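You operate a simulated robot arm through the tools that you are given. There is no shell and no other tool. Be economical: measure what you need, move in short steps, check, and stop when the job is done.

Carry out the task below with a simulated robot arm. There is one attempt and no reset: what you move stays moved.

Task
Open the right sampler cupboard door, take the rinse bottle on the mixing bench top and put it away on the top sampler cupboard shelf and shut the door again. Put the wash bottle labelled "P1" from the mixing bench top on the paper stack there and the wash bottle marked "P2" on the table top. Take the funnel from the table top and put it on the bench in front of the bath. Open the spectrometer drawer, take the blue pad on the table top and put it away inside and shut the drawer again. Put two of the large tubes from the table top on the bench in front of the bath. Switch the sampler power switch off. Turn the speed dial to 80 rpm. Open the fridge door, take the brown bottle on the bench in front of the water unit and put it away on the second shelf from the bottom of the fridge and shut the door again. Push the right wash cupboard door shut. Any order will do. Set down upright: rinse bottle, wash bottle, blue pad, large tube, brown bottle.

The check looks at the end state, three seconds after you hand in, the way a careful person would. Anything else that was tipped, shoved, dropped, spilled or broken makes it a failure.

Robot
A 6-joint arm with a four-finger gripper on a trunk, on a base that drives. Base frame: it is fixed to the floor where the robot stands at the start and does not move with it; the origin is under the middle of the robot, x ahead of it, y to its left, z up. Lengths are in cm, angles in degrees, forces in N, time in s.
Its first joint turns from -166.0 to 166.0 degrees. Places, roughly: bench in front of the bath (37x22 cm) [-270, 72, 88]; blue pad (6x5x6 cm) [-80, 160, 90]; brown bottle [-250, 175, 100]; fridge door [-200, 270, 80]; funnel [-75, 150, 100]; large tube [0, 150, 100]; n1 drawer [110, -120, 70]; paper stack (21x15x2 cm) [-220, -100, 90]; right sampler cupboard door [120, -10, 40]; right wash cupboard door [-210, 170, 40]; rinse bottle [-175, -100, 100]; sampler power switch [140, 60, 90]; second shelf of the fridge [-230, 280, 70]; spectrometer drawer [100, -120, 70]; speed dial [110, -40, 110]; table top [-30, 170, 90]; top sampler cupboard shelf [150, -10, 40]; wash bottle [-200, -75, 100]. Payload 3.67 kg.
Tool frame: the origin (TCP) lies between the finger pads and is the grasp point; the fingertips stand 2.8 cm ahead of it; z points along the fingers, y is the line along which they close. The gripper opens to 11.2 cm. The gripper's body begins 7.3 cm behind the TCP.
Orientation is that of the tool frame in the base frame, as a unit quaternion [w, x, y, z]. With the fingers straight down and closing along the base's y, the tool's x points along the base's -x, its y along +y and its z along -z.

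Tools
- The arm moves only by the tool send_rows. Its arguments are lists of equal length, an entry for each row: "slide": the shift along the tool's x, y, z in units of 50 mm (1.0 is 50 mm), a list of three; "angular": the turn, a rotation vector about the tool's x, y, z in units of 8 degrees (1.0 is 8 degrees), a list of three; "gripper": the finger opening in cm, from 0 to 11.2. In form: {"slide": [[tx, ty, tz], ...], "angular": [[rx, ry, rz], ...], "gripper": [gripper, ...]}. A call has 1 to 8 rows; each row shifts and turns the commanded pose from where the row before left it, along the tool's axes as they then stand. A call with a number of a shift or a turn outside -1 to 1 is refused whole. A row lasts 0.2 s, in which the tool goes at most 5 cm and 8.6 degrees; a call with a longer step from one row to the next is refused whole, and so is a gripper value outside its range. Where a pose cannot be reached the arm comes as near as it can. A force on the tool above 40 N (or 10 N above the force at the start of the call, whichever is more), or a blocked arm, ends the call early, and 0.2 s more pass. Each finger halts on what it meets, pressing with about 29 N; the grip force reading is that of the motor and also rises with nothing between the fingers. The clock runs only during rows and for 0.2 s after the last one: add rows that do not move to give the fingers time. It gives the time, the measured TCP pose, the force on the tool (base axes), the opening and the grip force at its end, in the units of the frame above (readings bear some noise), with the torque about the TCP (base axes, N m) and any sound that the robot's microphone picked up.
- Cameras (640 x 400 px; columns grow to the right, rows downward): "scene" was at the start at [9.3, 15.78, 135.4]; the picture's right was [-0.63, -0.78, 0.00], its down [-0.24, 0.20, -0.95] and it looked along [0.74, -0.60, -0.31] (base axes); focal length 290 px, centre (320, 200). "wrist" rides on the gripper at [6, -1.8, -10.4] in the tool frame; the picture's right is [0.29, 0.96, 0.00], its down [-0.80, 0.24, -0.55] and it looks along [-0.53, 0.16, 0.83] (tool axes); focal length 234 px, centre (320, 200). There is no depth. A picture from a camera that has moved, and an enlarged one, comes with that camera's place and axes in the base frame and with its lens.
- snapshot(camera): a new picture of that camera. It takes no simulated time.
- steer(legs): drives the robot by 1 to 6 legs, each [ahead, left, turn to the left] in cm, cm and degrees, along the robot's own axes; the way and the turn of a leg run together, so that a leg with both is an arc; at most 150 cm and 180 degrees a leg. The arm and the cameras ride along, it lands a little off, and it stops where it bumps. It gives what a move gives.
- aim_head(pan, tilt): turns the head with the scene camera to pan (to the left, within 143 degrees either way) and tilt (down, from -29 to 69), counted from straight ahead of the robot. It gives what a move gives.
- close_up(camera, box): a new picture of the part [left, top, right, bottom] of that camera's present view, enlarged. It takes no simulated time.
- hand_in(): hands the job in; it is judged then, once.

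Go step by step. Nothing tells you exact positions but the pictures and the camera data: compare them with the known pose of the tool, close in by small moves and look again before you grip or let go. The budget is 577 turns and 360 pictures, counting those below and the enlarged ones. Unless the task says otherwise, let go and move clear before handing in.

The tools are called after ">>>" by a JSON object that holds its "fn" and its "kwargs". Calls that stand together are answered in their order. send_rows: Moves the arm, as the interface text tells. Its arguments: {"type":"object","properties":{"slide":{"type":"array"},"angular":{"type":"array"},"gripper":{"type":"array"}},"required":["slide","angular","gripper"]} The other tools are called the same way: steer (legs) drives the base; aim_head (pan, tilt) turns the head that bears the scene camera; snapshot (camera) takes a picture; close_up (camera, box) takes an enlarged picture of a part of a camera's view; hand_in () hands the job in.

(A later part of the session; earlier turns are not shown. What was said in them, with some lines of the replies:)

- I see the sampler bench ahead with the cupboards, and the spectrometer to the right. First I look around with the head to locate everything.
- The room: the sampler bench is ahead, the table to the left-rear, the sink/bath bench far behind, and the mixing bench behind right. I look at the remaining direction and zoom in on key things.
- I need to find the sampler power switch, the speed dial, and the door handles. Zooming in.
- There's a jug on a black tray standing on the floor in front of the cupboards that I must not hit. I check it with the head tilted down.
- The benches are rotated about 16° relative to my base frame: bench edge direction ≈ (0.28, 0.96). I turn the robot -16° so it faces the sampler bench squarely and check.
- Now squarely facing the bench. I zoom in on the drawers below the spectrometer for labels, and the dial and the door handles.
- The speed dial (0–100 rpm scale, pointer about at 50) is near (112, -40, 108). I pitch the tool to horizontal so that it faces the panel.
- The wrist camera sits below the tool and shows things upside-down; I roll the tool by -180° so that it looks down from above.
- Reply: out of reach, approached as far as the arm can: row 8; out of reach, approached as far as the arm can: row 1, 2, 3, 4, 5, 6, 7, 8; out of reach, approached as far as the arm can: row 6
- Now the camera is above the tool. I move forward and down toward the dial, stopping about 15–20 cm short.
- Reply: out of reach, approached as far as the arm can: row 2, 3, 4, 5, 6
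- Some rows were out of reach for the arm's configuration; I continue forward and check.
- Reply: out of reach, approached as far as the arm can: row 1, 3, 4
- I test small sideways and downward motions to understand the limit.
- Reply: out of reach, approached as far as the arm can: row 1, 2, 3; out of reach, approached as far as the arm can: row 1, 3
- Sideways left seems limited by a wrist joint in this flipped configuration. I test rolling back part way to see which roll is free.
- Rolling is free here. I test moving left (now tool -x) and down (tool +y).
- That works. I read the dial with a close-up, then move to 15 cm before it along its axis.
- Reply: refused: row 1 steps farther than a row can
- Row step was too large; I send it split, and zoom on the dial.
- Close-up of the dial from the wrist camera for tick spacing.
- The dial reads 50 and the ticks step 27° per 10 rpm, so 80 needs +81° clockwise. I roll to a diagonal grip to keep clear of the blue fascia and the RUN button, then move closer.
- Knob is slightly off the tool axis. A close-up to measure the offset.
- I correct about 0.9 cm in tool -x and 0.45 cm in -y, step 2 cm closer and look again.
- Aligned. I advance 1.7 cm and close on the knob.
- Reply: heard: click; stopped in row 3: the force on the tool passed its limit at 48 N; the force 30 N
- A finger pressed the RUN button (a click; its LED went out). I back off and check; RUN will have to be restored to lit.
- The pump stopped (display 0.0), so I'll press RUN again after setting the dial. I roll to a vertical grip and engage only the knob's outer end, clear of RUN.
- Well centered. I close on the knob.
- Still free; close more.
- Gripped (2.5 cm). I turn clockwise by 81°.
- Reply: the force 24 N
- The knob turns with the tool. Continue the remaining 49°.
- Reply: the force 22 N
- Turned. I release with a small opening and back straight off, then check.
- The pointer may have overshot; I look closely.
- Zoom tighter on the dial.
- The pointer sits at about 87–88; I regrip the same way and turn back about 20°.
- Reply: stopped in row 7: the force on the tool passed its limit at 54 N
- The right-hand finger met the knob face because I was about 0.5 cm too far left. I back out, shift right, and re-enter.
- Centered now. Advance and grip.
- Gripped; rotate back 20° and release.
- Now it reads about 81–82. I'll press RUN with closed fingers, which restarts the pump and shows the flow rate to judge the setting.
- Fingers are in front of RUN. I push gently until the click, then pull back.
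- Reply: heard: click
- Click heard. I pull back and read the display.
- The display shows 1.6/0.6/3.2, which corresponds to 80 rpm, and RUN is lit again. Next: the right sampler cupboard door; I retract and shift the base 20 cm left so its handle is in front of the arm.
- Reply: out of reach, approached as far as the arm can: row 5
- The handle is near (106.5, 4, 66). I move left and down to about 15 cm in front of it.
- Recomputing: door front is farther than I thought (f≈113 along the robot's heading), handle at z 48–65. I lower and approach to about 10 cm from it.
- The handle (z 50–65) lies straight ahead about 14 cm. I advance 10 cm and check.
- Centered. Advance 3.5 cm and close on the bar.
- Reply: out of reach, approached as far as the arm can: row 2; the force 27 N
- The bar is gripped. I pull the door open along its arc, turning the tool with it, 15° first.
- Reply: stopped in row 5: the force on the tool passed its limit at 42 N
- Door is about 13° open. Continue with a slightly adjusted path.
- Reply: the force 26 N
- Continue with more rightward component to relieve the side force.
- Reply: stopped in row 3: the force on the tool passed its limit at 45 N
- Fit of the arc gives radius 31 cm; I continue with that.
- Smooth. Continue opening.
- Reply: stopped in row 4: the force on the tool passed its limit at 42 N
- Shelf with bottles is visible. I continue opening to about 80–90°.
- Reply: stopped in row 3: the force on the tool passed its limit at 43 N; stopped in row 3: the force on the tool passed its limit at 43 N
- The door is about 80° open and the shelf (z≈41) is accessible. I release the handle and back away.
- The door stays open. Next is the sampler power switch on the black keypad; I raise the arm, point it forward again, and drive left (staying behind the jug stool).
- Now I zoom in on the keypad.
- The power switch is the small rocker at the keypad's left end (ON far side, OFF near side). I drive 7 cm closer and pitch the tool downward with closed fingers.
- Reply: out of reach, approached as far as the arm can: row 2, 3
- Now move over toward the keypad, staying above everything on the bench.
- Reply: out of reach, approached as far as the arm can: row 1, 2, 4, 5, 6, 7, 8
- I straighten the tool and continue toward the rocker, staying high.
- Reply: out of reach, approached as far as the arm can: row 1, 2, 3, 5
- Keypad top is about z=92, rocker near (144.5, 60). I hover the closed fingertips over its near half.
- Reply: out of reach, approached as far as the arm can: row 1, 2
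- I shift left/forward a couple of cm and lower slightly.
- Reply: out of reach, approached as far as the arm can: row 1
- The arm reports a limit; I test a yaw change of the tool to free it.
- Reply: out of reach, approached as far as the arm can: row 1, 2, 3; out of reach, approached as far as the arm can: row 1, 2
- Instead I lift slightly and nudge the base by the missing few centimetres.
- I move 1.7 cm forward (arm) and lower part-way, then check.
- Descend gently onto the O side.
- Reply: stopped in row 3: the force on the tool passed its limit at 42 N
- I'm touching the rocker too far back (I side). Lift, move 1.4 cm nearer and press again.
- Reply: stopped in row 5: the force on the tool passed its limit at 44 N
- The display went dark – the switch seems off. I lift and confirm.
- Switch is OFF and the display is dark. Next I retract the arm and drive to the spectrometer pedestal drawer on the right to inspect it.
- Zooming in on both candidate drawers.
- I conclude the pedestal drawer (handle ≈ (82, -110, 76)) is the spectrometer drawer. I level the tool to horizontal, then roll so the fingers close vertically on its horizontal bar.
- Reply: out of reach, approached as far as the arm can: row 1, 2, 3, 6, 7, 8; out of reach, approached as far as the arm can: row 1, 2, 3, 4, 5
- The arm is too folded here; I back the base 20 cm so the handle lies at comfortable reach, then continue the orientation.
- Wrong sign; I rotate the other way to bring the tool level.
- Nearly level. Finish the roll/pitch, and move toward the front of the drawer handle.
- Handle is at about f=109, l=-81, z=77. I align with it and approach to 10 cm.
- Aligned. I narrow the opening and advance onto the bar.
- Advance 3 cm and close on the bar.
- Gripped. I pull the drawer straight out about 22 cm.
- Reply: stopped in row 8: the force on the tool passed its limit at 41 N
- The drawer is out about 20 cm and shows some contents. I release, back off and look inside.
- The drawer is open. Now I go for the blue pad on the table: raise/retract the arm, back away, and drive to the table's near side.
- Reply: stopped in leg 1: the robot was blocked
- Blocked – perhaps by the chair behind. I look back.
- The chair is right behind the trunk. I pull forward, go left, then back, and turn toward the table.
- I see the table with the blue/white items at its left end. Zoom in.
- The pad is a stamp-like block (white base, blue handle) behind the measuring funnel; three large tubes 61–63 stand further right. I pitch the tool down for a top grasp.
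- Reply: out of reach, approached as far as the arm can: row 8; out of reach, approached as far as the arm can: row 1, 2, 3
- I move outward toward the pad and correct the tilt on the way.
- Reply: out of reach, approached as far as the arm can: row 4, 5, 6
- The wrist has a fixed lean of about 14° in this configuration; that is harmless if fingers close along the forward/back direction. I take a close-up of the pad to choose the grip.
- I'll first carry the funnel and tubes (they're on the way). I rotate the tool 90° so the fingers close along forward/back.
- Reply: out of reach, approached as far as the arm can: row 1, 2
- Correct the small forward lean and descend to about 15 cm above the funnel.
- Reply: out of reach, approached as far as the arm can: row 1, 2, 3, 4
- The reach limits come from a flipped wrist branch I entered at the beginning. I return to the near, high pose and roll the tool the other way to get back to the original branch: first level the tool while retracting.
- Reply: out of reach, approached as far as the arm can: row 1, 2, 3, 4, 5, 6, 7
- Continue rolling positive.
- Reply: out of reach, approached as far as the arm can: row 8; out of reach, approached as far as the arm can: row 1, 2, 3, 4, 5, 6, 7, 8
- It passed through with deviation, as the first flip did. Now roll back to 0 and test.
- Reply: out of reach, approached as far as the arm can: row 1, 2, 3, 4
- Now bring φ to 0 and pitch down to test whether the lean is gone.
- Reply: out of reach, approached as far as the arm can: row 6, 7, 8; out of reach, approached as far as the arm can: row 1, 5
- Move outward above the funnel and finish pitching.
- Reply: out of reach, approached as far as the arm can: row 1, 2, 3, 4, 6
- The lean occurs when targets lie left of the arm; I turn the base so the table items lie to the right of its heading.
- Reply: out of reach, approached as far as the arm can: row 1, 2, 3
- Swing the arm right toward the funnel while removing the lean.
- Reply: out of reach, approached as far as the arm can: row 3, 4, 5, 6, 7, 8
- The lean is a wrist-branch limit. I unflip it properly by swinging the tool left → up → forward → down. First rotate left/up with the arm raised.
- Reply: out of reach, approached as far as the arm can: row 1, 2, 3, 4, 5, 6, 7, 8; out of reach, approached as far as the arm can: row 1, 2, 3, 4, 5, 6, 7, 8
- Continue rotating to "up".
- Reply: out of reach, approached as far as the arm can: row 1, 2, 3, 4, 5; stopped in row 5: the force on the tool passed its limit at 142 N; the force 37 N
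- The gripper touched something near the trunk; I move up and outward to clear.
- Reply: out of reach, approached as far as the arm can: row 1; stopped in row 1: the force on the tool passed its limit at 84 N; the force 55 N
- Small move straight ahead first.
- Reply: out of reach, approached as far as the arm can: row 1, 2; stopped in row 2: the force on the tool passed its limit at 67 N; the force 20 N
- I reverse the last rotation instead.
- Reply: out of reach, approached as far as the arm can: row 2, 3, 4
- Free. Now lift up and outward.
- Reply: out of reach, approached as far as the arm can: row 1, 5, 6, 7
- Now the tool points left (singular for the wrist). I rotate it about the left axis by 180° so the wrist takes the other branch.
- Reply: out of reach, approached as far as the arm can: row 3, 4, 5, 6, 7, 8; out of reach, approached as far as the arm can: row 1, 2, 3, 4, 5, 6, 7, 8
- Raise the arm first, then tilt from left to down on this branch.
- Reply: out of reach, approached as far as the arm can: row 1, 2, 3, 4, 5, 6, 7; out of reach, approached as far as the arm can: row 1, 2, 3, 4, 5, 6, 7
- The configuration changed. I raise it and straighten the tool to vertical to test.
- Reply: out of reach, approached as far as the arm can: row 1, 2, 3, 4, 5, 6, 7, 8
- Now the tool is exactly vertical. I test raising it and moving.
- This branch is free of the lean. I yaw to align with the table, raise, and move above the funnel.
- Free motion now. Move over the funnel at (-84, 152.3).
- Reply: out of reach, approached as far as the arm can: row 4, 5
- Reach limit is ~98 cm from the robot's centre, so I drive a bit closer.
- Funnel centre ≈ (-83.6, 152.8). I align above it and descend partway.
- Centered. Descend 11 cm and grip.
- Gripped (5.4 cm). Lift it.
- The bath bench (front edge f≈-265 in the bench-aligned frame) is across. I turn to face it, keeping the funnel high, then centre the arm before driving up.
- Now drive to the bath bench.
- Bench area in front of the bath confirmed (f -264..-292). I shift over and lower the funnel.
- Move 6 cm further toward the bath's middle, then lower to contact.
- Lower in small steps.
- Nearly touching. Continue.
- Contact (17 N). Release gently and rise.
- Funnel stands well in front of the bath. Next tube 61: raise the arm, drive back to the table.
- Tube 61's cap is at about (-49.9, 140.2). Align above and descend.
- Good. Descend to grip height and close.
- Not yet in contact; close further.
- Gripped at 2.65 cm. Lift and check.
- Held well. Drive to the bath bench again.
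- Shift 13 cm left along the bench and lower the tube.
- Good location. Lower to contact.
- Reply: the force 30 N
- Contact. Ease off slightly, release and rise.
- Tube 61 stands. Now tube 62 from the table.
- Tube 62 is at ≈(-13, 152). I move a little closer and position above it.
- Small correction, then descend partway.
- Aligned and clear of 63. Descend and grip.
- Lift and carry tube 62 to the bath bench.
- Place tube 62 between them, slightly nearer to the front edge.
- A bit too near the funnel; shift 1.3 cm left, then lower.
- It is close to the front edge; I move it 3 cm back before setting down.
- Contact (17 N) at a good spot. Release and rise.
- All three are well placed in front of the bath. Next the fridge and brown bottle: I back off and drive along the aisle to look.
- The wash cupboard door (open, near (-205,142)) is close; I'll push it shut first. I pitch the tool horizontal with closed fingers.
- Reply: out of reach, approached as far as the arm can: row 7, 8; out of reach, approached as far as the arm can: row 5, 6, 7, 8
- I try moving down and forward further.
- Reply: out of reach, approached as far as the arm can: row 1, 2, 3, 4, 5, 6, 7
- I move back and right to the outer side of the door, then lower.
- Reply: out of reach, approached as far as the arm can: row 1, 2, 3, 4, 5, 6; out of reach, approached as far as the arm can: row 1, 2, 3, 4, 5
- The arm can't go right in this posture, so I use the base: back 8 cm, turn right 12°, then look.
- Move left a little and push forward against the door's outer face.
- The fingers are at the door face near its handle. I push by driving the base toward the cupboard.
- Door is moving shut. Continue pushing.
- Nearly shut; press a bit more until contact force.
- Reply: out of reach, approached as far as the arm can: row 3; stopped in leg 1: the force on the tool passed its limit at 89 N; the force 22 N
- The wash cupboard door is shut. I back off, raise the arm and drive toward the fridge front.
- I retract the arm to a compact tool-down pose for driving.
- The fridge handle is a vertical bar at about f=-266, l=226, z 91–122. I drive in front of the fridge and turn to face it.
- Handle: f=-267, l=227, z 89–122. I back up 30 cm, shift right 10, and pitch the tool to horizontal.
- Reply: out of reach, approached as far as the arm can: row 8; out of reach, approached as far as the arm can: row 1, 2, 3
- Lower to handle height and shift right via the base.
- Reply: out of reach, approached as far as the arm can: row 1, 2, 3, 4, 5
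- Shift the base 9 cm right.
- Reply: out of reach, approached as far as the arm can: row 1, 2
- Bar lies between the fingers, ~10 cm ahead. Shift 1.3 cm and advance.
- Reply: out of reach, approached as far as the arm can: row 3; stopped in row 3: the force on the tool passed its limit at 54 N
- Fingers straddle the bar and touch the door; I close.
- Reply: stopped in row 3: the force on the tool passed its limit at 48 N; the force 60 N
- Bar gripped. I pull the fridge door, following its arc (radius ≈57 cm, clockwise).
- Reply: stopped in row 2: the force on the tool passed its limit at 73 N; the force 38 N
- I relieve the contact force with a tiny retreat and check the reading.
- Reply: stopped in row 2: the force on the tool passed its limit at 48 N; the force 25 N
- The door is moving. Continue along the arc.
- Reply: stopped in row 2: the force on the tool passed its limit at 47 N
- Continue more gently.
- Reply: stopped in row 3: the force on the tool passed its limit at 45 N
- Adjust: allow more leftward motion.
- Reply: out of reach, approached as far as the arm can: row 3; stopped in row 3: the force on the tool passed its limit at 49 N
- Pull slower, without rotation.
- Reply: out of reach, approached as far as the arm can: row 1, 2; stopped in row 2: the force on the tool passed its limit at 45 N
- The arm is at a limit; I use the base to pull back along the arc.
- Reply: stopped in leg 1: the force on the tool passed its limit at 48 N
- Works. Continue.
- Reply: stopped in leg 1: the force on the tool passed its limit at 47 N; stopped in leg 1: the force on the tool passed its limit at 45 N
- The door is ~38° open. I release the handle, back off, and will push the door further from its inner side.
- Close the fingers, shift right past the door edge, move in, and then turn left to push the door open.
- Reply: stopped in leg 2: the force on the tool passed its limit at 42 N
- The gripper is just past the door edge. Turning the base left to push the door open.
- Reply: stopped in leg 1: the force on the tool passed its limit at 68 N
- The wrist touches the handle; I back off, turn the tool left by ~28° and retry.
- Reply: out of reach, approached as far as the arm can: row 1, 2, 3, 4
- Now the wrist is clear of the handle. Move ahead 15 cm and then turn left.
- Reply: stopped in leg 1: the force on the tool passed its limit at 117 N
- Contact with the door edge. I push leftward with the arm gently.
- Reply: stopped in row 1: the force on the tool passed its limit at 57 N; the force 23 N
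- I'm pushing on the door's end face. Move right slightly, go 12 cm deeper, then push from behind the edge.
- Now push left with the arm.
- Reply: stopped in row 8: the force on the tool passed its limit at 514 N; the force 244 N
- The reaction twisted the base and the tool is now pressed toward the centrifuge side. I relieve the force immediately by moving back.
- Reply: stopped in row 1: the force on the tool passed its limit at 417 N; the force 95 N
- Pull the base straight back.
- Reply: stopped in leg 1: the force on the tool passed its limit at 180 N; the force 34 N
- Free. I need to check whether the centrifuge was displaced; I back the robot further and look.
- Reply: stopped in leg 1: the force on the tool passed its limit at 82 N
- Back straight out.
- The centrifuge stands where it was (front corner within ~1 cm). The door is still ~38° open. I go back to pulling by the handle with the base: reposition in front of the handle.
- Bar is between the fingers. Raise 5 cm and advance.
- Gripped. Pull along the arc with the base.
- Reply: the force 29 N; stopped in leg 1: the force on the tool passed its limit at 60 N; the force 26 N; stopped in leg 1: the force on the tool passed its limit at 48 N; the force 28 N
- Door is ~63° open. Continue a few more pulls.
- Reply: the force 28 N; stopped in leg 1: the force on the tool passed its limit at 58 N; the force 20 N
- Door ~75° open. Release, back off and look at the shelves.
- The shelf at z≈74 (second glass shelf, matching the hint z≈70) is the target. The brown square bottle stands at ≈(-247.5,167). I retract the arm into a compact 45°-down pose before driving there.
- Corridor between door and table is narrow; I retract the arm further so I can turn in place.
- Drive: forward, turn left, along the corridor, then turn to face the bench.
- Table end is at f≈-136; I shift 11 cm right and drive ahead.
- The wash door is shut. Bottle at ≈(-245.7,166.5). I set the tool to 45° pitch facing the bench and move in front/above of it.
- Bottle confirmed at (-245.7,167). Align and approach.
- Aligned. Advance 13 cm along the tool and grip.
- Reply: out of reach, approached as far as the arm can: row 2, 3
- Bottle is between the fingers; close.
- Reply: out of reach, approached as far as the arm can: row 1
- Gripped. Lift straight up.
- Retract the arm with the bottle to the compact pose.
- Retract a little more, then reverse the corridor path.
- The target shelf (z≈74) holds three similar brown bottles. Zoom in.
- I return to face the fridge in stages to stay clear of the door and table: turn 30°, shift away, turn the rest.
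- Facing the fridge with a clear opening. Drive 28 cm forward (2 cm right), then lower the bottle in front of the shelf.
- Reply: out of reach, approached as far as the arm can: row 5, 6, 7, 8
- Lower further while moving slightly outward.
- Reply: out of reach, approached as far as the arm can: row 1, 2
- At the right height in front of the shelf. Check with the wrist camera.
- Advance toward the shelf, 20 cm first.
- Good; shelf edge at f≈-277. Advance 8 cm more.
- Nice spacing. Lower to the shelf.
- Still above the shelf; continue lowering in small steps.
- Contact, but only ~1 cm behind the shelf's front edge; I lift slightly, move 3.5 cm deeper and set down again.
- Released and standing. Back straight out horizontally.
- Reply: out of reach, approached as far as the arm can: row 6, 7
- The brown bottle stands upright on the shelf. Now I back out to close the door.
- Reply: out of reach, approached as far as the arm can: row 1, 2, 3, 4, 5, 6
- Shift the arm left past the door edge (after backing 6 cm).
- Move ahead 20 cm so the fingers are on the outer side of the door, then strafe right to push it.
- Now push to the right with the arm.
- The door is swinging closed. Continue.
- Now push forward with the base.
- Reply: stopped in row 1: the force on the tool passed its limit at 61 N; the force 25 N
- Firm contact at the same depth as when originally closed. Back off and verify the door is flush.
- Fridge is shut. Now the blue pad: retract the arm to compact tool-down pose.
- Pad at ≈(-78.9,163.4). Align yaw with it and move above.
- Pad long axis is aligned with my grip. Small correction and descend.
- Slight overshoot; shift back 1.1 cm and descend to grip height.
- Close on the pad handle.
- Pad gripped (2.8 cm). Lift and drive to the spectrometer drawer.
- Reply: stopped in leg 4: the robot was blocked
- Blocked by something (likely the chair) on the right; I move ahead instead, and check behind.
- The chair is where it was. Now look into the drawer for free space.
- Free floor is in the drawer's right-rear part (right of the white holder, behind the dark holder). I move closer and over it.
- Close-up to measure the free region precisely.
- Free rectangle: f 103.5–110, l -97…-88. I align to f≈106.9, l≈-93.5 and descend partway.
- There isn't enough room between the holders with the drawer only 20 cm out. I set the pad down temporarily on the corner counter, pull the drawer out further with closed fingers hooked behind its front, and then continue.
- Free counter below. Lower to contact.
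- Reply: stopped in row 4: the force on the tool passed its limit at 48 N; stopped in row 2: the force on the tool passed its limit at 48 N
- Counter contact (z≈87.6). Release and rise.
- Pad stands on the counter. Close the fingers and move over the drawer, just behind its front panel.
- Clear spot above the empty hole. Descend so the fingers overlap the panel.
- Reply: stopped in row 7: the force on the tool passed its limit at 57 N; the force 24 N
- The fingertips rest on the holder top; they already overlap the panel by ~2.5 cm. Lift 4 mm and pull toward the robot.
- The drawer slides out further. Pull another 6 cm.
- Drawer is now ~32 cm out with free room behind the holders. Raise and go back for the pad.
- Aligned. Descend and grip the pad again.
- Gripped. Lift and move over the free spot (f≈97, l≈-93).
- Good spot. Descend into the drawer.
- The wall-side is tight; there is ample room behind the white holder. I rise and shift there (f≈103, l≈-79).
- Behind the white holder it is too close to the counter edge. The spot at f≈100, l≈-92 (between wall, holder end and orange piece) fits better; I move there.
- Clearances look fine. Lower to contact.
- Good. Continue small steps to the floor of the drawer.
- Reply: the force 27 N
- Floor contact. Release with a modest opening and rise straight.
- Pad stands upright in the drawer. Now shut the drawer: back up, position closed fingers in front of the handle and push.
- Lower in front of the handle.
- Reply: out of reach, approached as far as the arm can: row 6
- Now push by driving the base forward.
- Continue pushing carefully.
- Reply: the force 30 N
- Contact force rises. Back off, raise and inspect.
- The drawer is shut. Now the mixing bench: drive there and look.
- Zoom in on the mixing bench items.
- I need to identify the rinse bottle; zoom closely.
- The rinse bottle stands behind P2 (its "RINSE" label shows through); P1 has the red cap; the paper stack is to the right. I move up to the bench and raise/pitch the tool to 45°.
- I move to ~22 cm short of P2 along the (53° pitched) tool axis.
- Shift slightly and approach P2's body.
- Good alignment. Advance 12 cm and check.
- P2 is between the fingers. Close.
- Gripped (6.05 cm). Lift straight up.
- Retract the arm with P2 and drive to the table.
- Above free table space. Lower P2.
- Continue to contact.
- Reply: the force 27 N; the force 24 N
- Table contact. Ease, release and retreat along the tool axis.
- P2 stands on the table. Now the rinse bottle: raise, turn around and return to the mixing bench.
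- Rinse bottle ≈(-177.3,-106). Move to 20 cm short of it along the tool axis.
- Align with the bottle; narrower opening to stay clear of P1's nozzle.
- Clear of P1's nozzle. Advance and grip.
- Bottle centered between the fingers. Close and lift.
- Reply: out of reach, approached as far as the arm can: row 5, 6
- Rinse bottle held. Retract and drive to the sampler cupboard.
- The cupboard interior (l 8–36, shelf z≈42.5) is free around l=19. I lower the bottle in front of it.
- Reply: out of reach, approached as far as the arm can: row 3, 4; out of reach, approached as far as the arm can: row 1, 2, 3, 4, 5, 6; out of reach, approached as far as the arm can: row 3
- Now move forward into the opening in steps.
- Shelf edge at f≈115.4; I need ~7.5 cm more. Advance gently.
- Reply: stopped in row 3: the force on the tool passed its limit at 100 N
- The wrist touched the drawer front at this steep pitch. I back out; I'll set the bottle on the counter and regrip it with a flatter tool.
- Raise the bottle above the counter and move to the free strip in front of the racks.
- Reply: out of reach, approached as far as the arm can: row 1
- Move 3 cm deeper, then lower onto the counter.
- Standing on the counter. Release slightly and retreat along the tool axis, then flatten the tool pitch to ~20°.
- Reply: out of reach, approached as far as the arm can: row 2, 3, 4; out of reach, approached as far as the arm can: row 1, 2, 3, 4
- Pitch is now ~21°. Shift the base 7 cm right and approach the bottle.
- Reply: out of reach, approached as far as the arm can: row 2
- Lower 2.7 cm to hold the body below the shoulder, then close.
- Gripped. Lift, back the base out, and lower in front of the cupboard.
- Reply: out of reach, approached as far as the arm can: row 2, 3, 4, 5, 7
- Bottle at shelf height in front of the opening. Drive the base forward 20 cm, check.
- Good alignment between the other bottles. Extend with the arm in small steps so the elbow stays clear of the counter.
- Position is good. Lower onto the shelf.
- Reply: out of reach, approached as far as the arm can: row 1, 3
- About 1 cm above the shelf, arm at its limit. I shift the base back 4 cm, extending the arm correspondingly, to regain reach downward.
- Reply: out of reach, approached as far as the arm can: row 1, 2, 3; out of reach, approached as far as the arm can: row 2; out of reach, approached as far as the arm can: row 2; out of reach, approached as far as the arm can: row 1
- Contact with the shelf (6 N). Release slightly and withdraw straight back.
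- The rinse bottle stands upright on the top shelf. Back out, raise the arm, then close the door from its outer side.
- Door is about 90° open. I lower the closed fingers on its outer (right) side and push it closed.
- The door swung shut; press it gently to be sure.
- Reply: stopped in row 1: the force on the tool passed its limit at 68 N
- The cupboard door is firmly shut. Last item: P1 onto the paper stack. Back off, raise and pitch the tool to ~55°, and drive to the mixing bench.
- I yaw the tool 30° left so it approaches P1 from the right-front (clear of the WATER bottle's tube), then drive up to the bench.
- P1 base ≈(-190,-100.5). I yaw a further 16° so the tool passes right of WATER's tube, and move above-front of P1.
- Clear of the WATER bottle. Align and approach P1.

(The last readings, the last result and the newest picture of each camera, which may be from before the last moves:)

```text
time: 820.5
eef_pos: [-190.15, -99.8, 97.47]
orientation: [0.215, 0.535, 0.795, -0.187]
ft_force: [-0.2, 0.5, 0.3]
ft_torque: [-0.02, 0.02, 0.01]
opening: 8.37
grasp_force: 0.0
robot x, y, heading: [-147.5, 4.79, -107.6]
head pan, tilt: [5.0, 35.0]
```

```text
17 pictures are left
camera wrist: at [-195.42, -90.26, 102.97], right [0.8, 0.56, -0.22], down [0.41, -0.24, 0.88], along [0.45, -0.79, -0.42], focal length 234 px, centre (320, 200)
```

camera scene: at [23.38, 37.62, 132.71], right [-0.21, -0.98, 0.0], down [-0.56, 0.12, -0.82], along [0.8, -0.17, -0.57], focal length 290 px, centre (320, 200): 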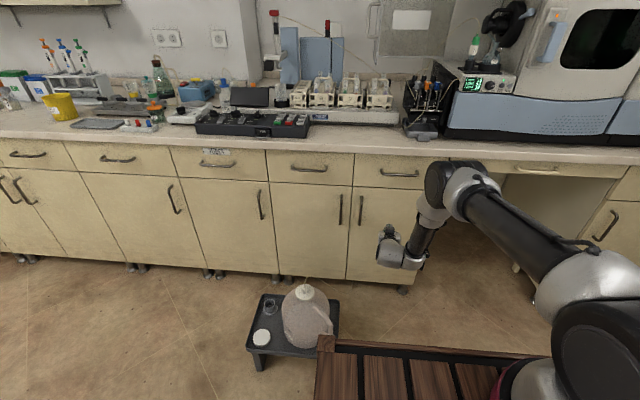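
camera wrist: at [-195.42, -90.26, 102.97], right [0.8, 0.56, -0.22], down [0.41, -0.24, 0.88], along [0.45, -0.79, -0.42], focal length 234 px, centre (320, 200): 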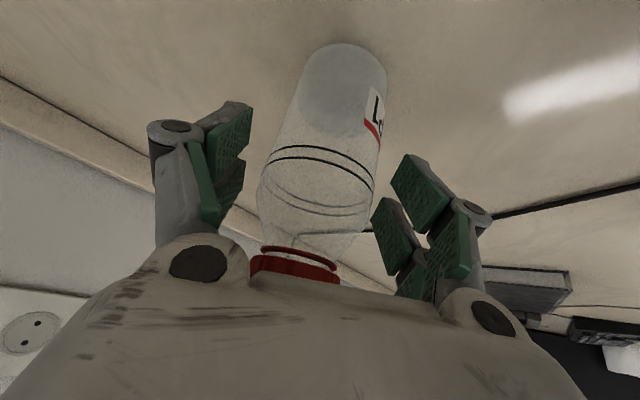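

P1 is centered. Close and lift.

>>> {"fn": "send_rows", "kwargs": {"slide": [[0, 0, 0.06], [0, 0, 0], [0, 0, 0], [0, 0, 0], [0, 0, 0], [0, 0, 0]], "angular": [[0, 0, 0], [0, 0, 0], [0, 0, 0], [0, 0, 0], [0, 0, 0], [0, 0, 0]], "gripper": [7.5, 6.5, 5.5, 4.8, 4.5, 4.5]}}

>>> {"fn": "send_rows", "kwargs": {"slide": [[-0.25, -0.03, -0.4], [-0.5, -0.06, -0.78], [-0.5, -0.06, -0.78], [-0.5, -0.06, -0.78], [-0.5, -0.06, -0.78], [-0.5, -0.06, -0.78], [0, 0, 0]], "angular": [[0, 0, 0], [0, 0, 0], [0, 0, 0], [0, 0, 0], [0, 0, 0], [0, 0, 0], [0, 0, 0]], "gripper": [4.5, 4.5, 4.5, 4.5, 4.5, 4.5, 4.5]}}

>>> {"fn": "aim_head", "kwargs": {"pan": -20, "tilt": 25}}

>>> {"fn": "snapshot", "kwargs": {"camera": "scene"}}

```text
time: 822.0
eef_pos: [-189.87, -99.9, 97.21]
orientation: [0.215, 0.535, 0.796, -0.185]
ft_force: [1.4, -0.2, 6.0]
ft_torque: [0.03, -0.39, 0.05]
opening: 6.06
grasp_force: 28.8
robot x, y, heading: [-147.31, 5.07, -107.3]
head pan, tilt: [5.0, 35.0]
```

```text
time: 823.5
eef_pos: [-189.41, -96.66, 118.87]
orientation: [0.215, 0.534, 0.796, -0.186]
ft_force: [-0.2, 0.2, -2.2]
ft_torque: [0.03, 0.0, -0.02]
opening: 6.06
grasp_force: 29.2
out of reach, approached as far as the arm can: row 4, 5, 6
robot x, y, heading: [-147.26, 4.82, -107.7]
head pan, tilt: [5.0, 35.0]
```

```text
time: 824.4
eef_pos: [-189.34, -96.75, 118.77]
orientation: [0.215, 0.535, 0.795, -0.186]
ft_force: [-0.6, -0.1, -2.2]
ft_torque: [0.0, 0.01, -0.02]
opening: 6.06
grasp_force: 29.3
robot x, y, heading: [-147.64, 4.94, -107.4]
head pan, tilt: [-20.0, 25.0]
```

```text
16 pictures are left
camera scene: at [-133.17, -10.67, 134.28], right [-0.8, 0.61, 0.0], down [0.26, 0.34, -0.91], along [-0.55, -0.72, -0.42], focal length 290 px, centre (320, 200)
```

scene: 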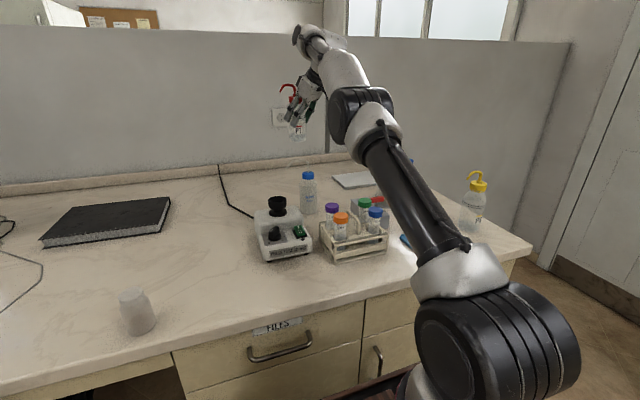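

P1 lifted cleanly. Shift the base 24 cm right to the paper stack (centre ≈(-218,-95)).

>>> {"fn": "steer", "kwargs": {"legs": [[0, -24, 0]]}}

>>> {"fn": "send_rows", "kwargs": {"slide": [[-0.2, -0.5, 0.25], [-0.2, -0.5, 0.25], [0, 0, 0]], "angular": [[0, 0, 0], [0, 0, 0], [0, 0, 0]], "gripper": [4.5, 4.5, 4.5]}}

>>> {"fn": "snapshot", "kwargs": {"camera": "wrist"}}

```text
time: 826.2
eef_pos: [-211.86, -89.72, 118.57]
orientation: [0.215, 0.532, 0.798, -0.186]
ft_force: [-0.8, 1.1, -1.9]
ft_torque: [0.02, 0.0, 0.02]
opening: 6.07
grasp_force: 29.2
robot x, y, heading: [-170.76, 12.0, -107.0]
head pan, tilt: [-20.0, 25.0]
```

```text
time: 827.0
eef_pos: [-213.34, -90.09, 117.3]
orientation: [0.215, 0.532, 0.797, -0.186]
ft_force: [-0.4, -1.1, -1.6]
ft_torque: [0.0, 0.0, -0.04]
opening: 6.06
grasp_force: 28.8
out of reach, approached as far as the arm can: row 1, 2
robot x, y, heading: [-170.91, 12.2, -106.9]
head pan, tilt: [-20.0, 25.0]
```

```text
15 pictures are left
camera wrist: at [-218.61, -80.58, 122.98], right [0.79, 0.57, -0.22], down [0.41, -0.23, 0.88], along [0.45, -0.79, -0.42], focal length 234 px, centre (320, 200)
```

wrist: 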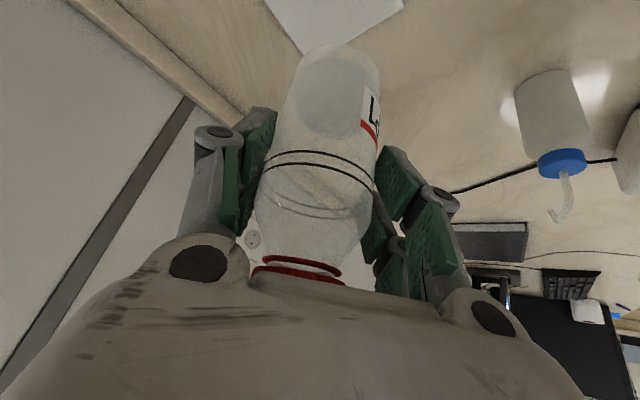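

Paper's left edge is at f≈-173, l -148…-162. I nudge the base 3 cm ahead/right and lower.

>>> {"fn": "steer", "kwargs": {"legs": [[3, -3.5, 0]]}}

>>> {"fn": "send_rows", "kwargs": {"slide": [[0.4, 0.03, 0.65], [0.4, 0.03, 0.65], [0.3, 0.03, 0.5], [-0.3, -0.1, 0.2], [0, 0, 0]], "angular": [[0, 0, 0], [0, 0, 0], [0, 0, 0], [0, 0, 0], [0, 0, 0]], "gripper": [4.5, 4.5, 4.5, 4.5, 4.5]}}

>>> {"fn": "snapshot", "kwargs": {"camera": "wrist"}}

```text
time: 827.9
eef_pos: [-217.47, -91.89, 117.38]
orientation: [0.216, 0.531, 0.798, -0.185]
ft_force: [0.5, -0.2, -1.5]
ft_torque: [0.02, 0.01, 0.0]
opening: 6.03
grasp_force: 29.2
robot x, y, heading: [-175.25, 10.29, -106.9]
head pan, tilt: [-20.0, 25.0]
```

```text
time: 829.1
eef_pos: [-217.46, -94.27, 106.71]
orientation: [0.215, 0.532, 0.797, -0.185]
ft_force: [0.2, 0.4, -2.0]
ft_torque: [-0.01, 0.02, 0.0]
opening: 6.06
grasp_force: 28.5
robot x, y, heading: [-174.91, 10.01, -106.8]
head pan, tilt: [-20.0, 25.0]
```

```text
14 pictures are left
camera wrist: at [-222.82, -84.71, 112.28], right [0.79, 0.57, -0.22], down [0.41, -0.23, 0.88], along [0.45, -0.79, -0.42], focal length 234 px, centre (320, 200)
```

wrist: 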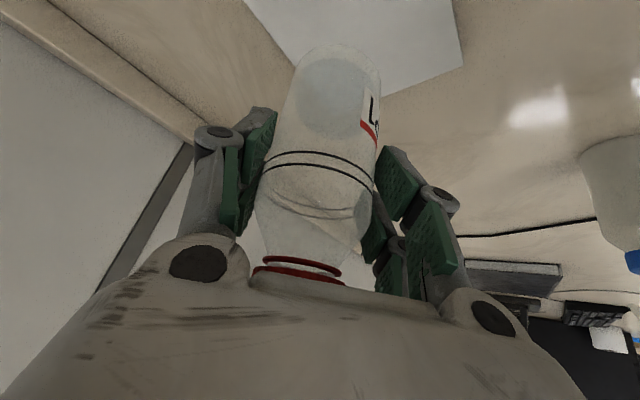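

The bottle is over the paper. Lower to contact.

>>> {"fn": "send_rows", "kwargs": {"slide": [[0.4, 0.03, 0.65], [0.22, 0.02, 0.35], [0.05, 0, 0.08], [0, 0, 0]], "angular": [[0, 0, 0], [0, 0, 0], [0, 0, 0], [0, 0, 0]], "gripper": [4.5, 4.5, 4.5, 4.5]}}

>>> {"fn": "send_rows", "kwargs": {"slide": [[0.04, 0, 0.06], [0.04, 0, 0.06], [0, 0, 0]], "angular": [[0, 0, 0], [0, 0, 0], [0, 0, 0]], "gripper": [4.5, 4.5, 4.5]}}

```text
time: 830.1
eef_pos: [-217.54, -94.35, 100.35]
orientation: [0.215, 0.532, 0.797, -0.186]
ft_force: [1.1, 0.3, -2.1]
ft_torque: [0.04, -0.02, -0.01]
opening: 6.03
grasp_force: 29.0
robot x, y, heading: [-174.84, 10.51, -107.0]
head pan, tilt: [-20.0, 25.0]
```

```text
time: 830.9
eef_pos: [-217.57, -94.34, 99.77]
orientation: [0.216, 0.532, 0.797, -0.185]
ft_force: [0.7, -0.2, -1.8]
ft_torque: [0.0, 0.03, 0.01]
opening: 6.07
grasp_force: 29.0
robot x, y, heading: [-175.07, 10.46, -106.7]
head pan, tilt: [-20.0, 25.0]
```

>>> {"fn": "send_rows", "kwargs": {"slide": [[0.04, 0, 0.06], [0.04, 0, 0.06], [0, 0, 0]], "angular": [[0, 0, 0], [0, 0, 0], [0, 0, 0]], "gripper": [4.5, 4.5, 4.5]}}

```text
time: 831.7
eef_pos: [-217.6, -94.22, 99.01]
orientation: [0.216, 0.532, 0.798, -0.185]
ft_force: [-0.1, -0.6, -0.9]
ft_torque: [0.0, 0.02, 0.02]
opening: 6.08
grasp_force: 29.3
robot x, y, heading: [-175.02, 10.24, -107.1]
head pan, tilt: [-20.0, 25.0]
```

>>> {"fn": "send_rows", "kwargs": {"slide": [[0.03, 0, 0.05], [0.03, 0, 0.05], [0, 0, 0]], "angular": [[0, 0, 0], [0, 0, 0], [0, 0, 0]], "gripper": [4.5, 4.5, 4.5]}}

>>> {"fn": "close_up", "kwargs": {"camera": "scene", "box": [240, 110, 380, 220]}}

```text
time: 832.5
eef_pos: [-217.45, -94.39, 98.47]
orientation: [0.215, 0.532, 0.798, -0.185]
ft_force: [0.1, 0.7, 1.3]
ft_torque: [0.1, -0.08, 0.02]
opening: 6.05
grasp_force: 29.0
robot x, y, heading: [-174.96, 9.92, -106.8]
head pan, tilt: [-20.0, 25.0]
```

```text
3.64 times, centred on (310, 165) of scene
camera zoom: at [-160.53, -5.23, 134.28], right [-0.8, 0.6, 0.0], down [0.25, 0.34, -0.91], along [-0.54, -0.72, -0.42], focal length 1053 px, centre (356, 327)
```

zoom: 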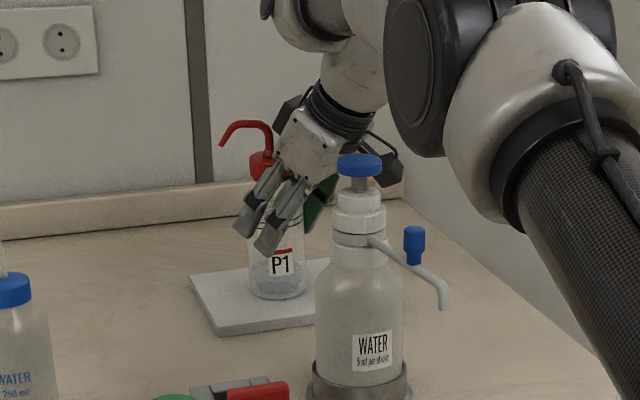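

P1 rests on the paper stack. Release and retreat up along the tool axis.

>>> {"fn": "send_rows", "kwargs": {"slide": [[0.015, 0, 0.025], [0, 0, 0], [0, 0, 0], [0, 0, 0], [0, 0, 0], [0, 0, -0.4], [0, 0, -0.8], [0, 0, -0.8]], "angular": [[0, 0, 0], [0, 0, 0], [0, 0, 0], [0, 0, 0], [0, 0, 0], [0, 0, 0], [0, 0, 0], [0, 0, 0]], "gripper": [4.5, 6.3, 7, 8, 9, 9.5, 9.5, 9.5]}}

>>> {"fn": "send_rows", "kwargs": {"slide": [[-0.2, 0, -0.8], [-0.2, 0, -0.8], [-0.2, 0, -0.8], [0, 0, -0.9], [0, 0, -0.9], [0, 0, 0]], "angular": [[0, 0, 0], [0, 0, 0], [0, 0, 0], [0, 0, 0], [0, 0, 0], [0, 0, 0]], "gripper": [9.5, 9.5, 9.5, 9.5, 9.5, 9.5]}}

>>> {"fn": "close_up", "kwargs": {"camera": "scene", "box": [220, 90, 400, 230]}}

```text
time: 834.3
eef_pos: [-219.08, -89.12, 106.61]
orientation: [0.215, 0.532, 0.798, -0.185]
ft_force: [-0.4, -1.3, -1.9]
ft_torque: [0.0, -0.04, 0.02]
opening: 9.51
grasp_force: 0.0
robot x, y, heading: [-174.89, 9.89, -107.0]
head pan, tilt: [-20.0, 25.0]
```

```text
time: 835.7
eef_pos: [-221.23, -80.2, 125.87]
orientation: [0.216, 0.532, 0.797, -0.186]
ft_force: [-0.1, 0.0, 1.0]
ft_torque: [0.0, 0.01, 0.05]
opening: 9.5
grasp_force: 0.1
robot x, y, heading: [-174.64, 10.43, -107.0]
head pan, tilt: [-20.0, 25.0]
```

```text
2.86 times, centred on (310, 160) of scene
camera zoom: at [-160.53, -5.24, 134.28], right [-0.8, 0.6, 0.0], down [0.25, 0.34, -0.91], along [-0.54, -0.72, -0.42], focal length 827 px, centre (349, 314)
```

zoom: 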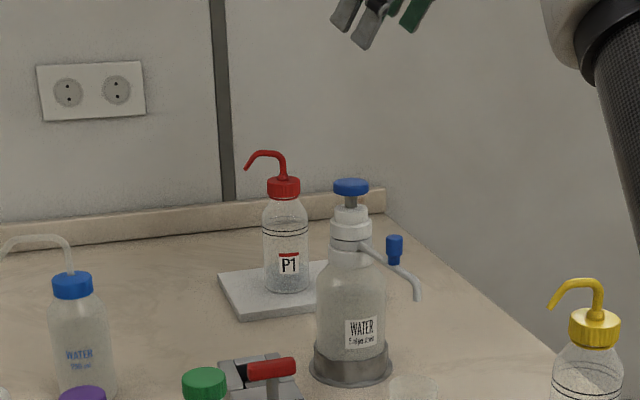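

P1 stands upright on the paper stack. I back away and do a final check of the drawer, doors and pump.

>>> {"fn": "steer", "kwargs": {"legs": [[-45, 0, 0], [0, 0, 90], [60, 0, 0]]}}

>>> {"fn": "aim_head", "kwargs": {"pan": -15, "tilt": 20}}

>>> {"fn": "close_up", "kwargs": {"camera": "scene", "box": [180, 80, 460, 260]}}

>>> {"fn": "aim_head", "kwargs": {"pan": 110, "tilt": 20}}

>>> {"fn": "snapshot", "kwargs": {"camera": "scene"}}

```text
time: 845.3
eef_pos: [-13.57, -10.38, 125.7]
orientation: [0.284, -0.19, 0.939, 0.022]
ft_force: [1.0, -0.4, -0.8]
ft_torque: [0.0, -0.01, -0.02]
opening: 9.51
grasp_force: 0.0
robot x, y, heading: [-104.09, 35.37, -16.5]
head pan, tilt: [-20.0, 25.0]
```

```text
time: 845.9
eef_pos: [-13.39, -10.51, 125.7]
orientation: [0.283, -0.191, 0.94, 0.023]
ft_force: [0.7, -0.6, 0.1]
ft_torque: [-0.02, 0.0, 0.01]
opening: 9.5
grasp_force: 0.0
robot x, y, heading: [-103.95, 34.8, -16.4]
head pan, tilt: [-15.0, 20.0]
```

```text
2.22 times, centred on (320, 170) of scene
camera zoom: at [-88.04, 50.55, 135.09], right [-0.52, -0.85, 0.0], down [-0.29, 0.18, -0.94], along [0.8, -0.49, -0.34], focal length 643 px, centre (320, 267)
```

zoom: 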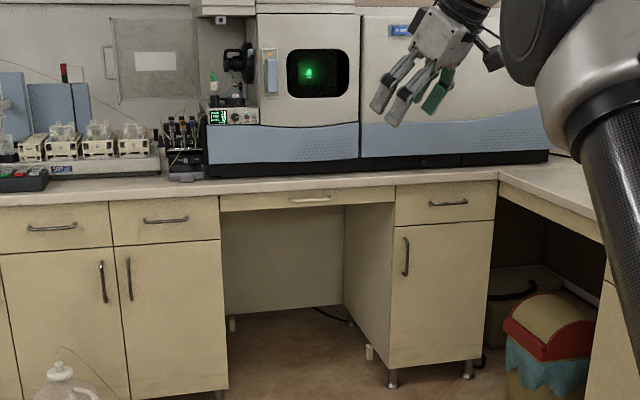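

```text
time: 848.0
eef_pos: [-13.31, -10.37, 125.78]
orientation: [0.283, -0.191, 0.94, 0.023]
ft_force: [-0.4, -0.1, 0.0]
ft_torque: [-0.02, -0.01, -0.02]
opening: 9.5
grasp_force: 0.1
robot x, y, heading: [-104.33, 35.35, -16.7]
head pan, tilt: [110.0, 20.0]
```

```text
10 pictures are left
camera scene: at [-96.53, 64.72, 135.09], right [1.0, 0.06, 0.0], down [0.02, -0.34, -0.94], along [-0.06, 0.94, -0.34], focal length 290 px, centre (320, 200)
```

scene: 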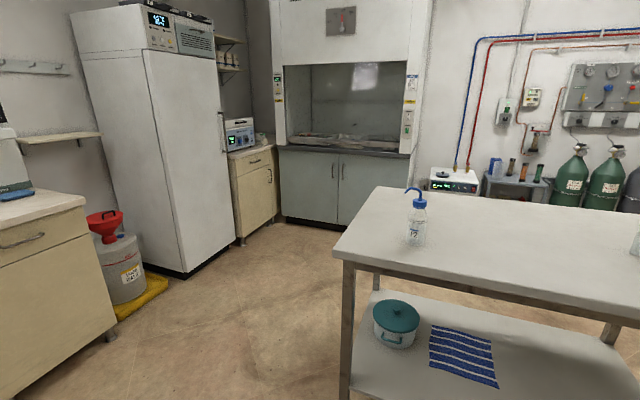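

Everything looks in place; one last close look at the fridge door edge and the drawer front.

>>> {"fn": "close_up", "kwargs": {"camera": "scene", "box": [130, 10, 270, 280]}}

>>> {"fn": "aim_head", "kwargs": {"pan": -22, "tilt": 20}}

>>> {"fn": "close_up", "kwargs": {"camera": "scene", "box": [260, 130, 400, 230]}}

```text
1.48 times, centred on (200, 145) of scene
camera zoom: at [-96.53, 64.72, 135.09], right [1.0, 0.06, 0.0], down [0.02, -0.34, -0.94], along [-0.06, 0.94, -0.34], focal length 429 px, centre (498, 282)
```

zoom: 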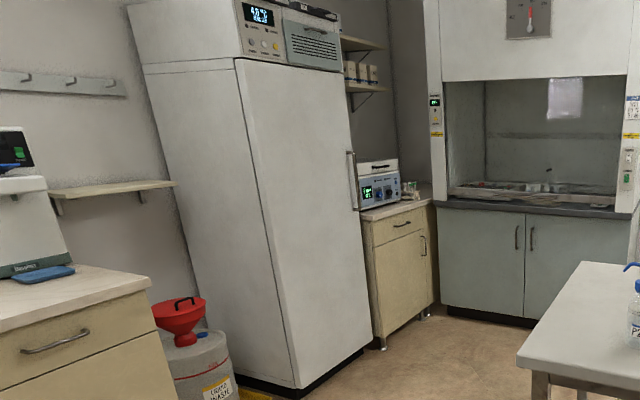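

```text
time: 850.1
eef_pos: [-13.39, -10.26, 125.79]
orientation: [0.283, -0.19, 0.94, 0.022]
ft_force: [-0.1, -0.1, -0.2]
ft_torque: [0.01, -0.01, 0.02]
opening: 9.49
grasp_force: 0.1
robot x, y, heading: [-103.96, 35.29, -16.7]
head pan, tilt: [-22.0, 20.0]
```

```text
4.00 times, centred on (330, 180) of scene
camera zoom: at [-88.68, 49.62, 135.09], right [-0.62, -0.78, 0.0], down [-0.27, 0.21, -0.94], along [0.74, -0.59, -0.34], focal length 1158 px, centre (280, 280)
```

zoom: 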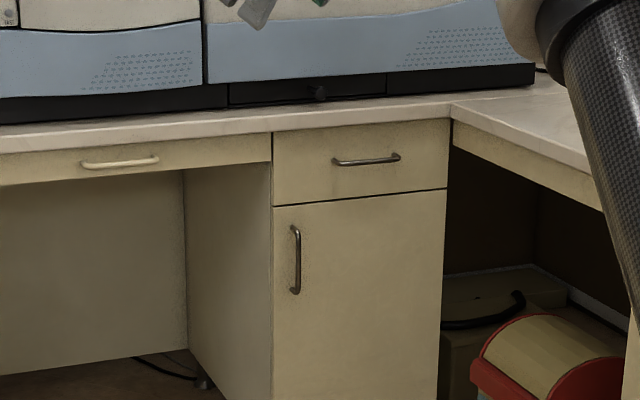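

Fridge, drawer and cupboards are all flush shut and every item is in its place; handing in.

>>> {"fn": "hand_in", "kwargs": {}}

```text
The job is handed in.
```

All the tasks are done and the job is handed in; the arm was clear of everything when I did so. The check result was not shown to me.

- **Pump stop:** while setting the speed dial, a finger pressed the RUN button and stopped the pump. I pressed RUN again; its light came back on and the display read 1.6 / 0.6 / 3.2 ml/min, which fits 80 rpm.
- **Bumps:** the arm pressed hard against the centrifuge beside the fridge once, and the trunk touched the desk chair once or twice. Afterwards I measured both still within about 1 cm of where they had stood.
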